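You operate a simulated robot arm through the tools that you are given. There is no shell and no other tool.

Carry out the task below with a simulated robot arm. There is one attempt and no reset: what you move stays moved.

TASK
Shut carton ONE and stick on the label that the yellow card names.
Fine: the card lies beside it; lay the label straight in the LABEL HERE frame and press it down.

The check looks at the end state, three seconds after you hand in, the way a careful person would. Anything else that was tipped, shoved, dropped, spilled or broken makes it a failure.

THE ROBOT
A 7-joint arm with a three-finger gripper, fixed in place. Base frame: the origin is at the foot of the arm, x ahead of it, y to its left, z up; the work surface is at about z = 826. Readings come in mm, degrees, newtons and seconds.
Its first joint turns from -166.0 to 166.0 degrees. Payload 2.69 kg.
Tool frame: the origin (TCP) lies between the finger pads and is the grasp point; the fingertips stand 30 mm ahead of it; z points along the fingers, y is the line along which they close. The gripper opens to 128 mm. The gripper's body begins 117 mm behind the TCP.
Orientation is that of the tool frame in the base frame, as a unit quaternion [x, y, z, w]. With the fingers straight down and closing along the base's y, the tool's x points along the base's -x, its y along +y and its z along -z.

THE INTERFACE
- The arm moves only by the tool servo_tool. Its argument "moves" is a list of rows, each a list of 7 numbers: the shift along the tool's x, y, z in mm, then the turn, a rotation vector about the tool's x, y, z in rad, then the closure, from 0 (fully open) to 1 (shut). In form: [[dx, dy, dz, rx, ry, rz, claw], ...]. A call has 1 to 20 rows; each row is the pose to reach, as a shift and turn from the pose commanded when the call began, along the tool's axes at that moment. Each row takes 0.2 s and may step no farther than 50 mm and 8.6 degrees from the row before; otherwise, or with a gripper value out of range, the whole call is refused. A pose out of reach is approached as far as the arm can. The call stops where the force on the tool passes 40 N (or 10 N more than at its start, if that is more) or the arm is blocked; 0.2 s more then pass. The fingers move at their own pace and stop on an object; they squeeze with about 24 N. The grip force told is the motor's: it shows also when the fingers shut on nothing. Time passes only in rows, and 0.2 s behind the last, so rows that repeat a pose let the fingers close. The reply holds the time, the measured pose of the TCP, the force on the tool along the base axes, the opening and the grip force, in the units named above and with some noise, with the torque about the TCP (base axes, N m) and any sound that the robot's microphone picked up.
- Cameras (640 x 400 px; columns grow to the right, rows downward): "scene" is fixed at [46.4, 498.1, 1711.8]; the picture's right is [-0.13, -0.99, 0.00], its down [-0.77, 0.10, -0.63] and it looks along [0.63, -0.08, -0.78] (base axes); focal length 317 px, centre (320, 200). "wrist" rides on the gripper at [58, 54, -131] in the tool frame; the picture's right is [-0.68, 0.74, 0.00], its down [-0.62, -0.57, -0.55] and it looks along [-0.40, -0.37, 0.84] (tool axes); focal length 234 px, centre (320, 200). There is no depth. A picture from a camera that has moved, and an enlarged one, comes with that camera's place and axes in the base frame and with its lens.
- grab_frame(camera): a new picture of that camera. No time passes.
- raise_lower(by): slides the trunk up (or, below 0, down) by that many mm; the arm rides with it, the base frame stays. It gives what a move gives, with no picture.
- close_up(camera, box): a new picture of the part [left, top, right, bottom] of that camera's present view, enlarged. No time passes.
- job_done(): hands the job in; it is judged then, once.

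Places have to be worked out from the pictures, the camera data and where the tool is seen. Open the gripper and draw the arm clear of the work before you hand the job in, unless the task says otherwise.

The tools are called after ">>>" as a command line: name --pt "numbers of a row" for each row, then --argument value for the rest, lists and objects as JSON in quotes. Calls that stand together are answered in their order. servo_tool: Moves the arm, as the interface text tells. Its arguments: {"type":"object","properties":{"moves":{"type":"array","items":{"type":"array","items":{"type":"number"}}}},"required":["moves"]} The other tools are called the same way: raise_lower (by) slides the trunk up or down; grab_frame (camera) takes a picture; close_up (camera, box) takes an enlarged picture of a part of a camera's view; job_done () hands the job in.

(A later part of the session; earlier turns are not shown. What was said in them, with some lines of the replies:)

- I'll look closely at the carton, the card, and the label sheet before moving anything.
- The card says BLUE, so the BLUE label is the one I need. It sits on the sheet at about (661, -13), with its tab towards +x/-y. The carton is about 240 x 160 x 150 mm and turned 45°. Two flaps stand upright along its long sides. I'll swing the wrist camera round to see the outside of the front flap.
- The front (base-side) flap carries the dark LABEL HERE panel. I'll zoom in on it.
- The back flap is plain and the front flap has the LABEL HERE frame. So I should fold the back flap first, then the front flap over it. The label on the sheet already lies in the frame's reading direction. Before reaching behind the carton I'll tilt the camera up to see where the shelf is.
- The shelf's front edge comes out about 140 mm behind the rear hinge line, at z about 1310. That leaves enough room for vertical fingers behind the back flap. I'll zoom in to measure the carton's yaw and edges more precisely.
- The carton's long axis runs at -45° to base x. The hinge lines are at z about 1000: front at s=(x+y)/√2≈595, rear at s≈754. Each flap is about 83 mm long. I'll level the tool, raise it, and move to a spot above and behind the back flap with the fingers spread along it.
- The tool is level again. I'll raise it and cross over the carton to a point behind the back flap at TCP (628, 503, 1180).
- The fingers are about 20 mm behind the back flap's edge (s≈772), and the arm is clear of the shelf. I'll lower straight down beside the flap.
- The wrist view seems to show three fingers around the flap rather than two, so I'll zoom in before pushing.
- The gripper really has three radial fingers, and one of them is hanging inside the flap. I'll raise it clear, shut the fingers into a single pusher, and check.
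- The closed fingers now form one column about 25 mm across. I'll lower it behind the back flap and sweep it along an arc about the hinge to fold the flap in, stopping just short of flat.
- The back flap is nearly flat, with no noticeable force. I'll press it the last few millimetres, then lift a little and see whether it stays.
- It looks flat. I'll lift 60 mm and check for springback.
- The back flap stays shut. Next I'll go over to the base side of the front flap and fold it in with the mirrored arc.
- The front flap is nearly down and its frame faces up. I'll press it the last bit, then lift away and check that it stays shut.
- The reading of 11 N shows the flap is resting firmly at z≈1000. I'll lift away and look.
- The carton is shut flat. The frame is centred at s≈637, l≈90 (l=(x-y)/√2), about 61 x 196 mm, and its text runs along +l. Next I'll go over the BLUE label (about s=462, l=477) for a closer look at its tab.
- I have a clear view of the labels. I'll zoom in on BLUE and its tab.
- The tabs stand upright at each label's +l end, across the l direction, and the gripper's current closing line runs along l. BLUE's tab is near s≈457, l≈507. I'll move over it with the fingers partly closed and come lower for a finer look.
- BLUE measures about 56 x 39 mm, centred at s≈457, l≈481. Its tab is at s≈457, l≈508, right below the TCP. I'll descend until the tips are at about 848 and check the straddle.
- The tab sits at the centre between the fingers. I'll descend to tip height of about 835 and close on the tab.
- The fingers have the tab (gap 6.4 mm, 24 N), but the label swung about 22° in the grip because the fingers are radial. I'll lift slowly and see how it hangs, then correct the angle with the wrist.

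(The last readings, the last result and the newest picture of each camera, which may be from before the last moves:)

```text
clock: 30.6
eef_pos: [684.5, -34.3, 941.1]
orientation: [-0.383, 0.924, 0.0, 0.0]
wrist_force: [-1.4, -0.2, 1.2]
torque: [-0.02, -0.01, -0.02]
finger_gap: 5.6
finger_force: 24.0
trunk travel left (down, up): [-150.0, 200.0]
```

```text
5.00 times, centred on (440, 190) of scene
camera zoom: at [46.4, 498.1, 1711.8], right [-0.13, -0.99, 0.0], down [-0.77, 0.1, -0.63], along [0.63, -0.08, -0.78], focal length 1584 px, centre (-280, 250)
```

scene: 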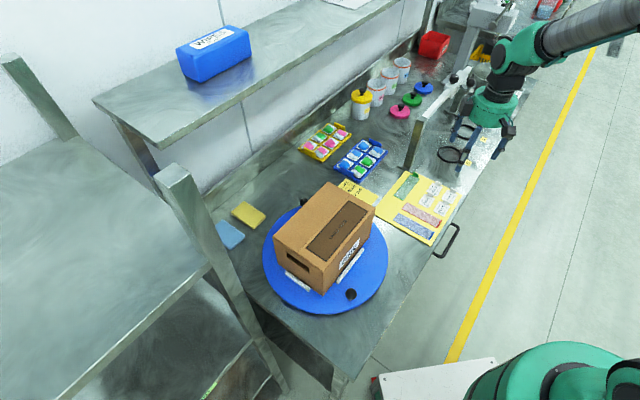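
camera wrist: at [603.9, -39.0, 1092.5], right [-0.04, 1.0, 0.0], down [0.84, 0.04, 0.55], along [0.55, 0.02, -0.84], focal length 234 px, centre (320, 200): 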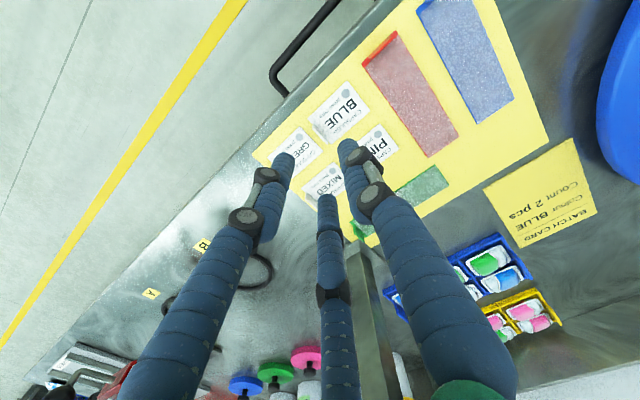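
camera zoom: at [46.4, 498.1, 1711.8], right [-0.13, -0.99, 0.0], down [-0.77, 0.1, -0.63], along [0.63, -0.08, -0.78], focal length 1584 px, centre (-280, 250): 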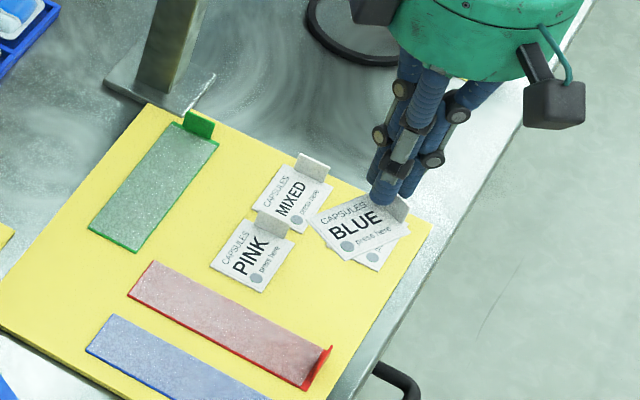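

The label lifted off cleanly and hangs level. The other labels look undisturbed. I'll raise it and carry it over the carton, turning the wrist +22° on the way to bring the label in line with the frame.

>>> servo_tool --pt "0 0 -35 0 0 0 1" --pt "0 0 -75 0 0 0 1" --pt "0 0 -115 0 0 0 1" --pt "0 0 -155 0 0 0 1" --pt "0 0 -185 0 0 0 1" --pt "0 0 -185 0 0 0 1"

>>> servo_tool --pt "-12 26 0 0 0 -0.026 1" --pt "-24 52 0 0 0 -0.052 1" --pt "-36 78 0 0 0 -0.078 1" --pt "-48 104 0 0 0 -0.104 1" --pt "-60 130 0 0 0 -0.13 1" --pt "-72 156 0 0 0 -0.156 1" --pt "-84 182 0 0 0 -0.182 1" --pt "-96 208 0 0 0 -0.208 1" --pt "-108 234 0 0 0 -0.234 1" --pt "-120 260 0 0 0 -0.26 1" --pt "-132 286 0 0 0 -0.286 1" --pt "-144 312 0 0 0 -0.312 1" --pt "-156 338 0 0 0 -0.338 1" --pt "-168 364 0 0 0 -0.364 1" --pt "-180 391 0 0 0 -0.39 1" --pt "-180 391 0 0 0 -0.39 1"

>>> grab_frame --camera "wrist"

>>> close_up --camera "wrist" --box '[220, 60, 440, 260]'

>>> close_up --camera "scene" --box '[260, 120, 400, 270]'

```text
clock: 32.0
eef_pos: [687.0, -35.9, 1126.9]
orientation: [-0.383, 0.924, 0.0, -0.001]
wrist_force: [0.3, -0.2, 0.3]
torque: [0.0, -0.02, 0.0]
finger_gap: 5.9
finger_force: 23.9
trunk travel left (down, up): [-150.0, 200.0]
```

```text
clock: 35.4
eef_pos: [534.6, 370.0, 1129.5]
orientation: [-0.554, 0.832, 0.0, 0.0]
wrist_force: [-0.5, 0.2, -1.1]
torque: [-0.03, -0.01, 0.03]
finger_gap: 6.0
finger_force: 23.6
trunk travel left (down, up): [-150.0, 200.0]
```

```text
taken
camera wrist: at [461.7, 336.5, 1260.3], right [-0.42, 0.91, 0.0], down [0.76, 0.35, 0.55], along [0.5, 0.23, -0.84], focal length 234 px, centre (320, 200)
```

wrist: 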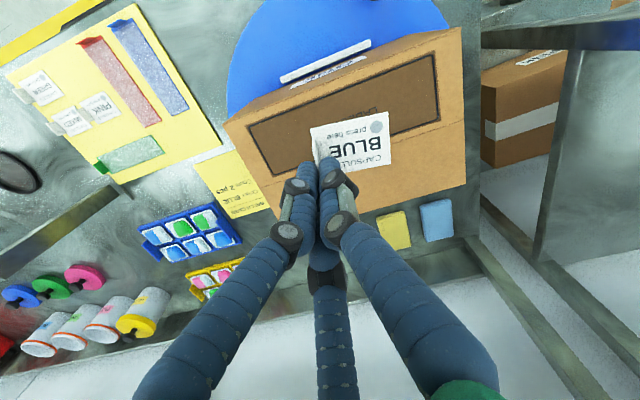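

```text
2.00 times, centred on (330, 160) of wrist
camera zoom: at [461.7, 336.5, 1260.3], right [-0.42, 0.91, 0.0], down [0.76, 0.35, 0.55], along [0.5, 0.23, -0.84], focal length 468 px, centre (300, 280)
```

zoom: 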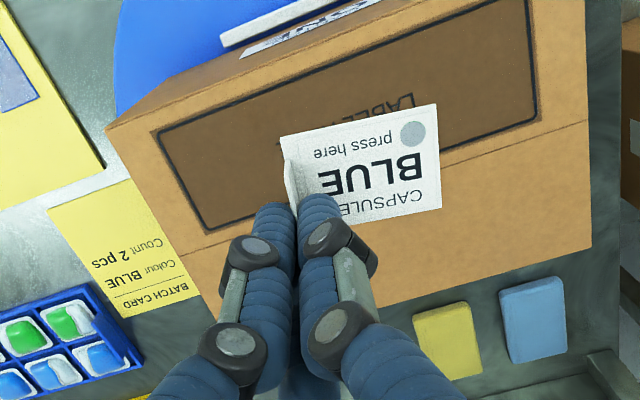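

```text
2.67 times, centred on (330, 195) of scene
camera zoom: at [46.4, 498.1, 1711.8], right [-0.13, -0.99, 0.0], down [-0.77, 0.1, -0.63], along [0.63, -0.08, -0.78], focal length 845 px, centre (293, 213)
```

zoom: 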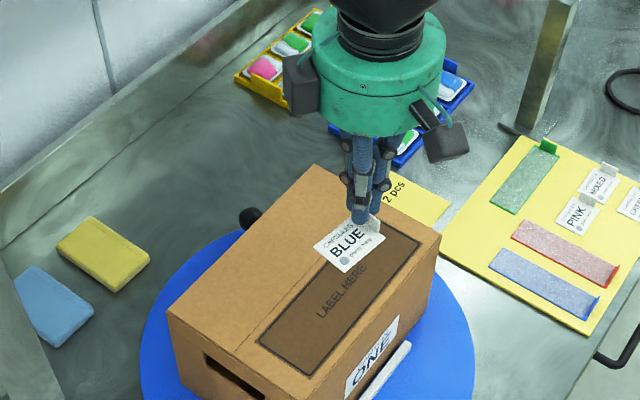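

The label is level and needs about 8° more rotation and 10 mm of +s shift. Frame centre is s≈637.5, l≈88.6. I'll correct both and lower to about 27 mm above the carton to check again.

>>> servo_tool --pt "-3 -1.3 0 0 0 -0.046 1" --pt "-6.5 -2.7 0 0 0 -0.092 1" --pt "-9.7 -4 0 0 0 -0.138 1" --pt "-9.7 -4 20 0 0 -0.138 1" --pt "-9.7 -4 42 0 0 -0.138 1" --pt "-9.7 -4 64 0 0 -0.138 1" --pt "-9.7 -4 64 0 0 -0.138 1"

>>> grab_frame --camera "wrist"

>>> close_up --camera "wrist" --box '[180, 20, 460, 240]'

>>> close_up --camera "scene" --box '[280, 150, 380, 260]'

```text
clock: 37.0
eef_pos: [542.1, 379.1, 1061.6]
orientation: [-0.611, 0.792, 0.0, 0.001]
wrist_force: [1.2, -0.9, -0.7]
torque: [-0.02, 0.05, 0.01]
finger_gap: 6.0
finger_force: 24.2
trunk travel left (down, up): [-150.0, 200.0]
```

```text
taken
camera wrist: at [474.9, 334.7, 1193.9], right [-0.54, 0.84, 0.0], down [0.7, 0.45, 0.55], along [0.46, 0.3, -0.84], focal length 234 px, centre (320, 200)
```

wrist: 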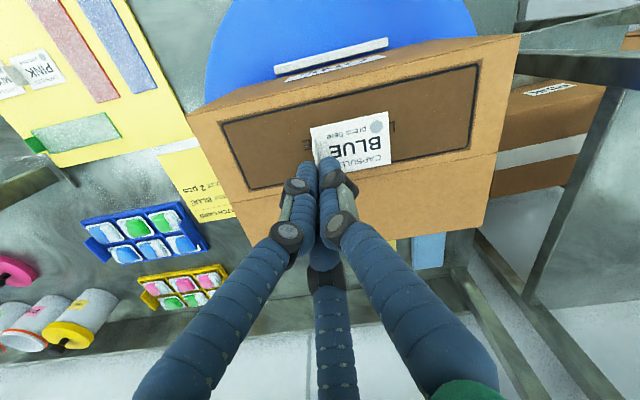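

```text
1.82 times, centred on (320, 130) of wrist
camera zoom: at [474.9, 334.7, 1193.9], right [-0.54, 0.84, 0.0], down [0.7, 0.45, 0.55], along [0.46, 0.3, -0.84], focal length 426 px, centre (320, 327)
```

zoom: 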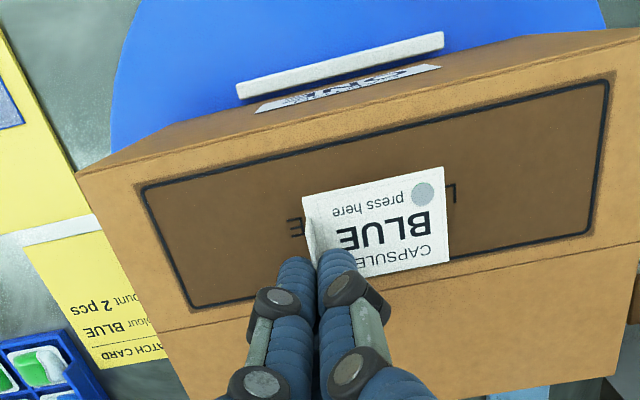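

```text
3.64 times, centred on (330, 205) of scene
camera zoom: at [46.4, 498.1, 1711.8], right [-0.13, -0.99, 0.0], down [-0.77, 0.1, -0.63], along [0.63, -0.08, -0.78], focal length 1152 px, centre (284, 182)
```

zoom: 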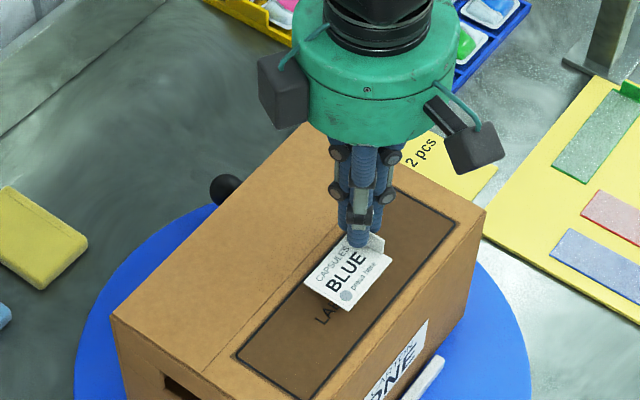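

The label angle (134–135.4°) matches the frame (134.7°), and its centre is within about 1 mm of the frame's. I'll lower it straight down in small steps, watching the force.

>>> servo_tool --pt "0 0 6 0 0 0 1" --pt "0 0 12 0 0 0 1" --pt "0 0 17 0 0 0 1" --pt "0 0 20 0 0 0 1" --pt "0 0 22 0 0 0 1" --pt "0 0 22 0 0 0 1"

>>> close_up --camera "scene" --box '[280, 150, 380, 260]'

>>> close_up --camera "wrist" --box '[180, 20, 460, 240]'

```text
clock: 38.4
eef_pos: [541.9, 377.5, 1044.2]
orientation: [-0.611, 0.792, 0.0, 0.0]
wrist_force: [1.2, -1.0, 6.8]
torque: [-0.06, 0.08, 0.01]
finger_gap: 6.1
finger_force: 24.0
trunk travel left (down, up): [-150.0, 200.0]
```

```text
3.64 times, centred on (330, 205) of scene
camera zoom: at [46.4, 498.1, 1711.8], right [-0.13, -0.99, 0.0], down [-0.77, 0.1, -0.63], along [0.63, -0.08, -0.78], focal length 1152 px, centre (284, 182)
```

zoom: 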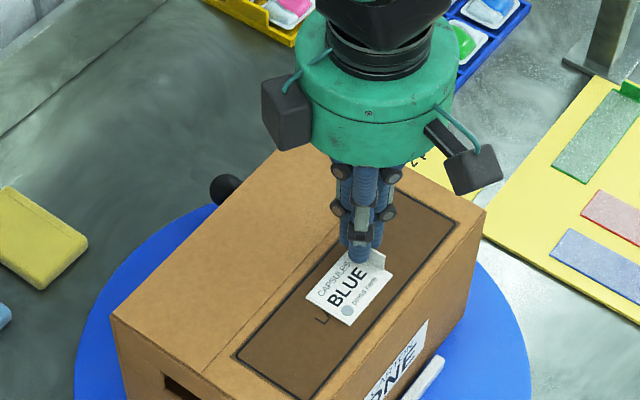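

```text
1.82 times, centred on (320, 130) of wrist
camera zoom: at [474.2, 332.8, 1174.4], right [-0.54, 0.84, 0.0], down [0.7, 0.45, 0.55], along [0.46, 0.3, -0.84], focal length 426 px, centre (320, 327)
```

zoom: 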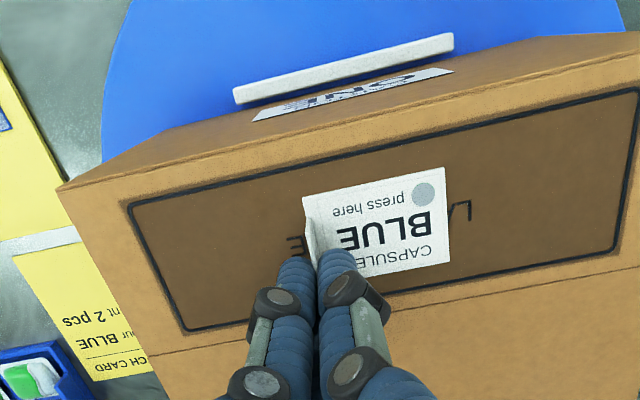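

Contact registers at 6.8 N with the label lying in the frame, centred at s≈638, l≈89. I'll press 1.5 mm more so the adhesive takes, then open the fingers just enough to free the tab.

>>> servo_tool --pt "0 0 0.8 0 0 0 1" --pt "0 0 1.5 0 0 0 1" --pt "0 0 1.5 0 0 0 1" --pt "0 0 1.5 0 0 0 1"

>>> close_up --camera "wrist" --box '[180, 20, 460, 240]'

```text
clock: 39.4
eef_pos: [541.0, 377.1, 1039.4]
orientation: [-0.611, 0.792, 0.0, 0.0]
wrist_force: [1.7, -0.9, 4.8]
torque: [-0.01, 0.01, 0.03]
finger_gap: 5.9
finger_force: 23.4
trunk travel left (down, up): [-150.0, 200.0]
```

```text
1.82 times, centred on (320, 130) of wrist
camera zoom: at [473.8, 333.1, 1171.1], right [-0.54, 0.84, 0.0], down [0.7, 0.45, 0.55], along [0.46, 0.3, -0.84], focal length 426 px, centre (320, 327)
```

zoom: 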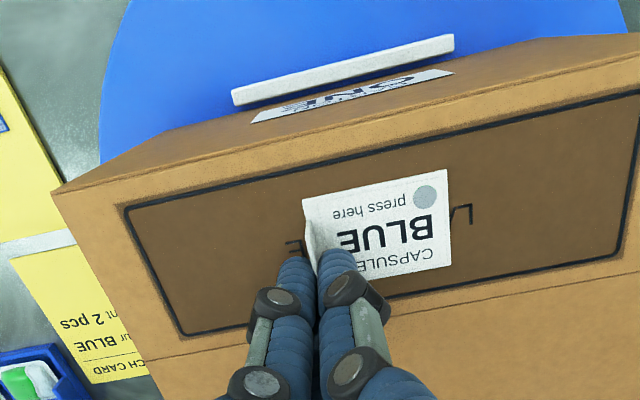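

The label now lies flat (label plane about 1002, within 1–1.5° of the frame). I'll open the fingers modestly and check.

>>> servo_tool --pt "0 0 0 0 0 0 0.9" --pt "0 0 0 0 0 0 0.8" --pt "0 0 0 0 0 0 0.75" --pt "0 0 0 0 0 0 0.75"

>>> close_up --camera "wrist" --box '[180, 20, 460, 240]'

>>> close_up --camera "scene" --box '[280, 150, 380, 260]'

```text
clock: 40.4
eef_pos: [542.6, 376.5, 1039.6]
orientation: [-0.611, 0.792, 0.001, 0.001]
wrist_force: [0.3, 0.5, -0.4]
torque: [-0.02, -0.02, 0.02]
finger_gap: 32.1
finger_force: 0.1
trunk travel left (down, up): [-150.0, 200.0]
```

```text
1.82 times, centred on (320, 130) of wrist
camera zoom: at [474.1, 333.2, 1171.2], right [-0.54, 0.84, 0.0], down [0.7, 0.45, 0.55], along [0.46, 0.3, -0.84], focal length 426 px, centre (320, 327)
```

zoom: 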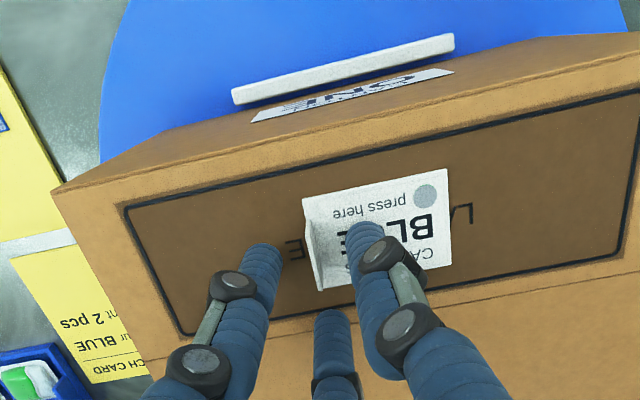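

```text
3.64 times, centred on (330, 205) of scene
camera zoom: at [46.4, 498.1, 1711.8], right [-0.13, -0.99, 0.0], down [-0.77, 0.1, -0.63], along [0.63, -0.08, -0.78], focal length 1152 px, centre (284, 182)
```

zoom: 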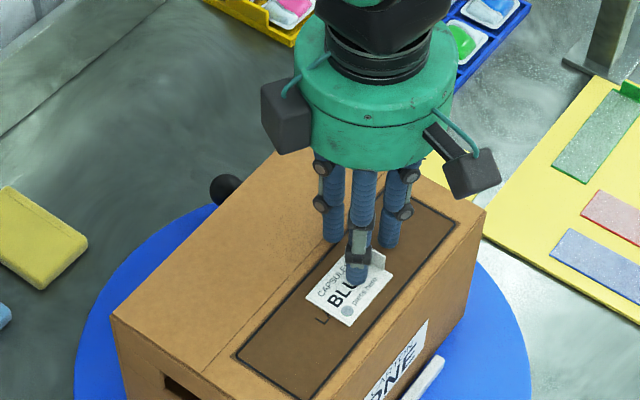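

The label stayed in place when released. I'll raise straight up and inspect it.

>>> servo_tool --pt "0 0 -10 0 0 0 0.75" --pt "0 0 -25 0 0 0 0.75" --pt "0 0 -60 0 0 0 0.75" --pt "0 0 -90 0 0 0 1" --pt "0 0 -90 0 0 0 1" --pt "0 0 -90 0 0 0 1"

>>> close_up --camera "wrist" --box '[180, 20, 460, 240]'

>>> close_up --camera "scene" --box '[280, 150, 380, 260]'

```text
clock: 41.8
eef_pos: [542.1, 376.5, 1131.8]
orientation: [-0.611, 0.791, 0.0, 0.0]
wrist_force: [-0.2, 0.3, 1.1]
torque: [0.0, 0.05, 0.01]
finger_gap: 2.0
finger_force: 23.7
trunk travel left (down, up): [-150.0, 200.0]
```

```text
1.82 times, centred on (320, 130) of wrist
camera zoom: at [474.8, 334.0, 1263.5], right [-0.54, 0.84, 0.0], down [0.7, 0.45, 0.55], along [0.46, 0.3, -0.84], focal length 426 px, centre (320, 327)
```

zoom: 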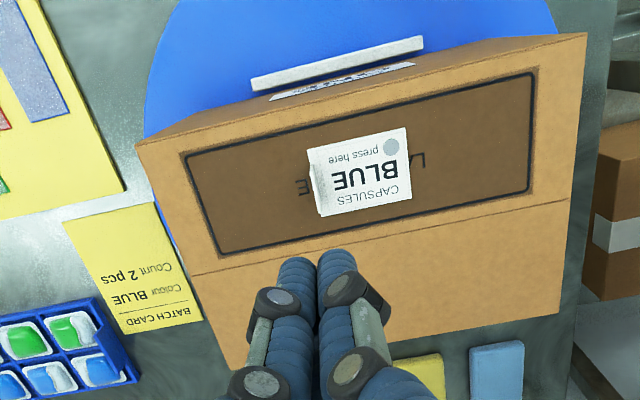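

```text
3.64 times, centred on (330, 205) of scene
camera zoom: at [46.4, 498.1, 1711.8], right [-0.13, -0.99, 0.0], down [-0.77, 0.1, -0.63], along [0.63, -0.08, -0.78], focal length 1152 px, centre (284, 182)
```

zoom: 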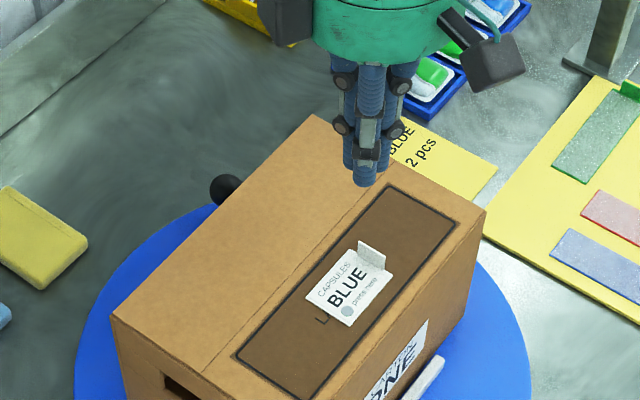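

The label lies straight and centred. The "press here" dot is at about (493, 393). I'll move the closed fingertips over it and press down gently in small steps.

>>> servo_tool --pt "-1.7 26 0 0 0 0 1" --pt "-3.4 52.2 0 0 0 0 1" --pt "-3.4 52.2 35 0 0 0 1" --pt "-3.4 52.2 65 0 0 0 1" --pt "-3.4 52.2 82 0 0 0 1" --pt "-3.4 52.2 88 0 0 0 1" --pt "-3.4 52.2 88 0 0 0 1"

>>> close_up --camera "wrist" --box '[180, 20, 460, 240]'

>>> close_up --camera "scene" --box '[280, 150, 380, 260]'

```text
clock: 43.4
eef_pos: [490.6, 392.9, 1041.3]
orientation: [-0.611, 0.792, 0.0, 0.0]
wrist_force: [0.4, -0.2, -0.3]
torque: [0.02, 0.0, 0.01]
finger_gap: 2.1
finger_force: 23.7
trunk travel left (down, up): [-150.0, 200.0]
```

```text
1.82 times, centred on (320, 130) of wrist
camera zoom: at [423.7, 349.8, 1173.9], right [-0.54, 0.84, 0.0], down [0.7, 0.45, 0.55], along [0.46, 0.3, -0.84], focal length 426 px, centre (320, 327)
```

zoom: 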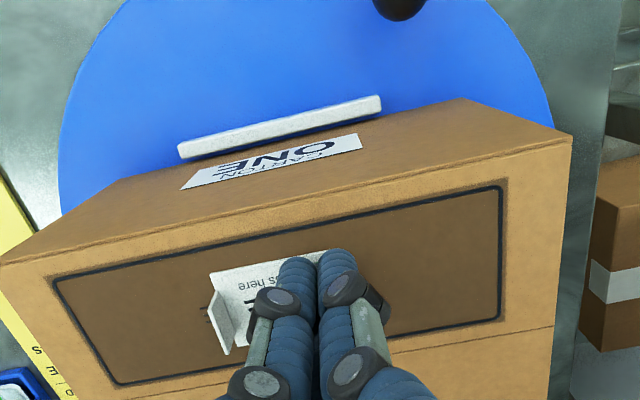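

```text
3.64 times, centred on (330, 205) of scene
camera zoom: at [46.4, 498.1, 1711.8], right [-0.13, -0.99, 0.0], down [-0.77, 0.1, -0.63], along [0.63, -0.08, -0.78], focal length 1152 px, centre (284, 182)
```

zoom: 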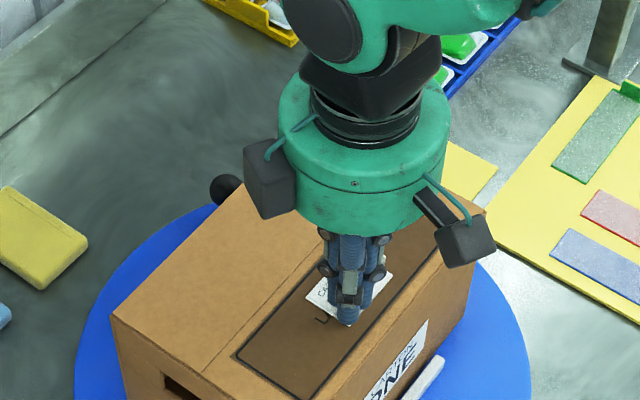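

The fingertips are about 9 mm above the dot. I'll continue down in 1–2 mm steps until a light press registers.

>>> servo_tool --pt "0 0 4 0 0 0 1" --pt "0 0 7 0 0 0 1" --pt "0 0 9 0 0 0 1" --pt "0 0 10 0 0 0 1" --pt "0 0 10 0 0 0 1"

```text
clock: 44.6
eef_pos: [491.1, 391.7, 1032.3]
orientation: [-0.611, 0.792, 0.0, 0.0]
wrist_force: [0.0, -0.4, 1.0]
torque: [0.02, 0.0, 0.0]
finger_gap: 2.1
finger_force: 23.8
trunk travel left (down, up): [-150.0, 200.0]
```

Contact is just starting (1 N at tip z≈1002). I'll press about 2 mm further.

>>> servo_tool --pt "0 0 1 0 0 0 1" --pt "0 0 2 0 0 0 1" --pt "0 0 2 0 0 0 1" --pt "0 0 2 0 0 0 1"

```text
clock: 45.6
eef_pos: [491.8, 393.0, 1030.9]
orientation: [-0.611, 0.792, 0.001, 0.001]
wrist_force: [-1.7, -0.1, 11.8]
torque: [-0.06, 0.0, 0.0]
finger_gap: 6.0
finger_force: 23.9
trunk travel left (down, up): [-150.0, 200.0]
```

The press is a firm 12 N on the dot. I'll hold it briefly, then lift and check that the label didn't shift.

>>> servo_tool --pt "0 0 0.5 0 0 0 1" --pt "0 0 0.5 0 0 0 1" --pt "0 0 0.5 0 0 0 1" --pt "0 0 0.5 0 0 0 1" --pt "0 0 -5 0 0 0 1" --pt "0 0 -20 0 0 0 1" --pt "0 0 -60 0 0 0 1" --pt "0 0 -90 0 0 0 1" --pt "0 0 -90 0 0 0 1"

>>> close_up --camera "wrist" --box '[180, 20, 460, 240]'

>>> close_up --camera "scene" --box '[280, 150, 380, 260]'

```text
clock: 47.6
eef_pos: [494.5, 393.3, 1120.1]
orientation: [-0.61, 0.792, 0.0, 0.0]
wrist_force: [1.5, -0.5, 0.7]
torque: [0.04, 0.0, -0.03]
finger_gap: 2.3
finger_force: 24.1
trunk travel left (down, up): [-150.0, 200.0]
```

```text
1.82 times, centred on (320, 130) of wrist
camera zoom: at [425.4, 349.7, 1251.7], right [-0.54, 0.84, 0.0], down [0.7, 0.45, 0.55], along [0.46, 0.3, -0.84], focal length 426 px, centre (320, 327)
```

zoom: 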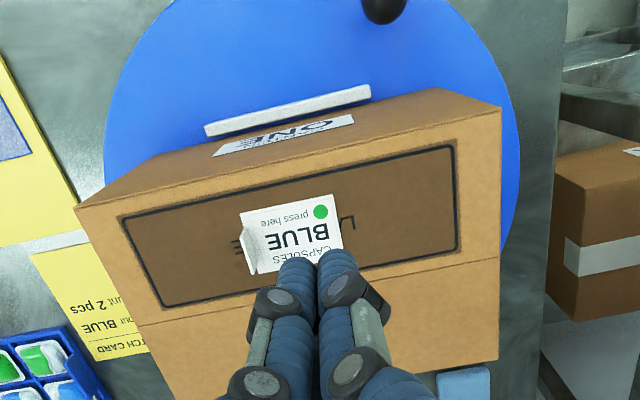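

```text
3.64 times, centred on (330, 205) of scene
camera zoom: at [46.4, 498.1, 1711.8], right [-0.13, -0.99, 0.0], down [-0.77, 0.1, -0.63], along [0.63, -0.08, -0.78], focal length 1152 px, centre (284, 182)
```

zoom: 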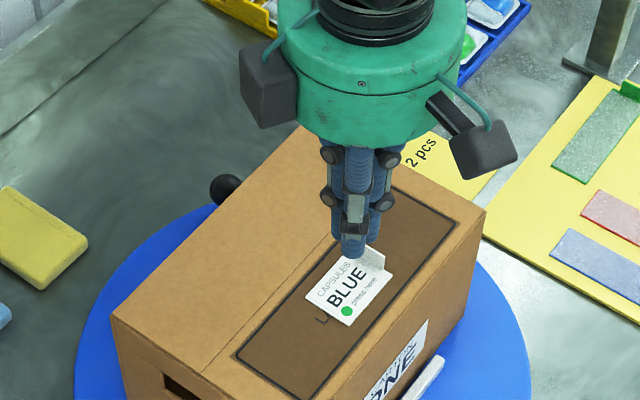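

The dot turned green, so the press registered, and the label is still straight in the frame. I'll raise, draw the arm away towards the base and open the gripper, then do a final check.

>>> servo_tool --pt "0 0 -40 0 0 0 1" --pt "0 0 -80 0 0 0 1" --pt "0 0 -110 0 0 0 1" --pt "43 12 -110 0 0 0 1" --pt "86 24 -110 0 0 0 1" --pt "129 37 -110 0 0 0 1" --pt "172 49 -110 0 0 0 0.6" --pt "215 61 -110 0 0 0 0.2" --pt "215 61 -110 0 0 0 0" --pt "215 61 -110 0 0 0 0" --pt "215 61 -110 0 0 0 0"

>>> grab_frame --camera "scene"

>>> grab_frame --camera "wrist"

>>> close_up --camera "scene" --box '[240, 150, 480, 310]'

```text
clock: 50.0
eef_pos: [378.3, 197.9, 1226.9]
orientation: [-0.611, 0.792, 0.001, 0.0]
wrist_force: [0.7, -0.1, -0.4]
torque: [-0.02, 0.03, -0.01]
finger_gap: 127.9
finger_force: 0.1
trunk travel left (down, up): [-150.0, 200.0]
```

```text
taken
```

scene: 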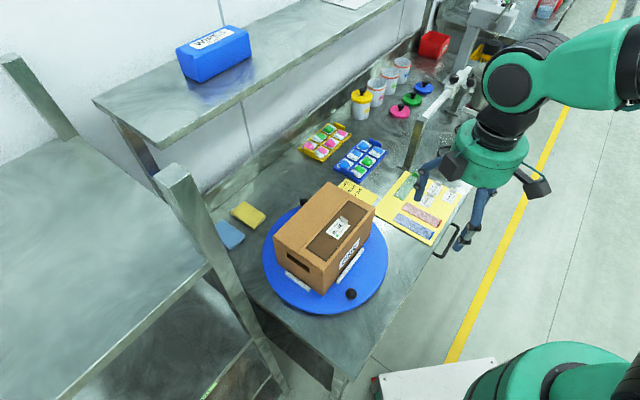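

```text
taken
camera wrist: at [310.3, 154.4, 1358.7], right [-0.54, 0.84, 0.0], down [0.7, 0.45, 0.55], along [0.46, 0.3, -0.84], focal length 234 px, centre (320, 200)
```

wrist: 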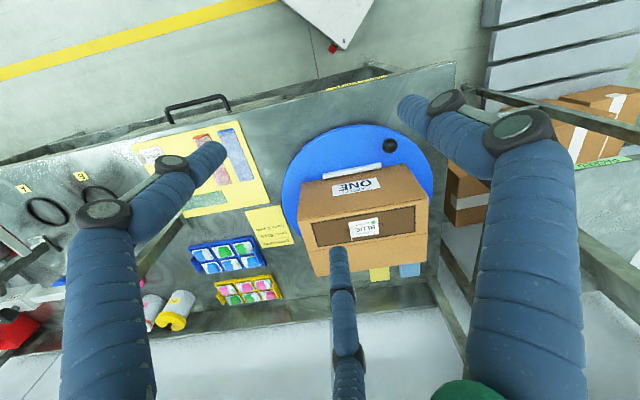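

```text
2.50 times, centred on (360, 230) of scene
camera zoom: at [46.4, 498.1, 1711.8], right [-0.13, -0.99, 0.0], down [-0.77, 0.1, -0.63], along [0.63, -0.08, -0.78], focal length 792 px, centre (220, 125)
```

zoom: 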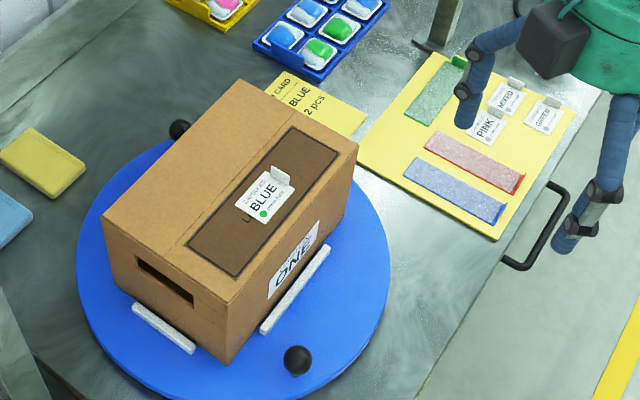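

Both flaps are shut flat and the BLUE label is straight and centred in the frame with its dot green. Nothing else has moved, and the arm is clear with the gripper open, so I'm handing in.

>>> job_done

```text
The job is handed in.
```

Carton ONE is shut, and the BLUE label named on the yellow card is stuck on and pressed down. I've handed the job in, but no verdict has come back yet.

- **Carton:** the back flap is folded in first, with the LABEL HERE flap on top. Both stayed flat after I let go.
- **Label:** it sits straight in the LABEL HERE frame, within about 1.5° and 1–2 mm of centre by my measurements. I pressed the "press here" dot with about 12 N and it turned green.
- **Label pickup:** the gripper has three radial fingers, so the label twisted as I picked it up. I turned it straight with the wrist before laying it down.
- **Everything else:** in the last pictures the other labels, the card, the trays and the turntable look undisturbed. The arm is clear and the gripper is open.
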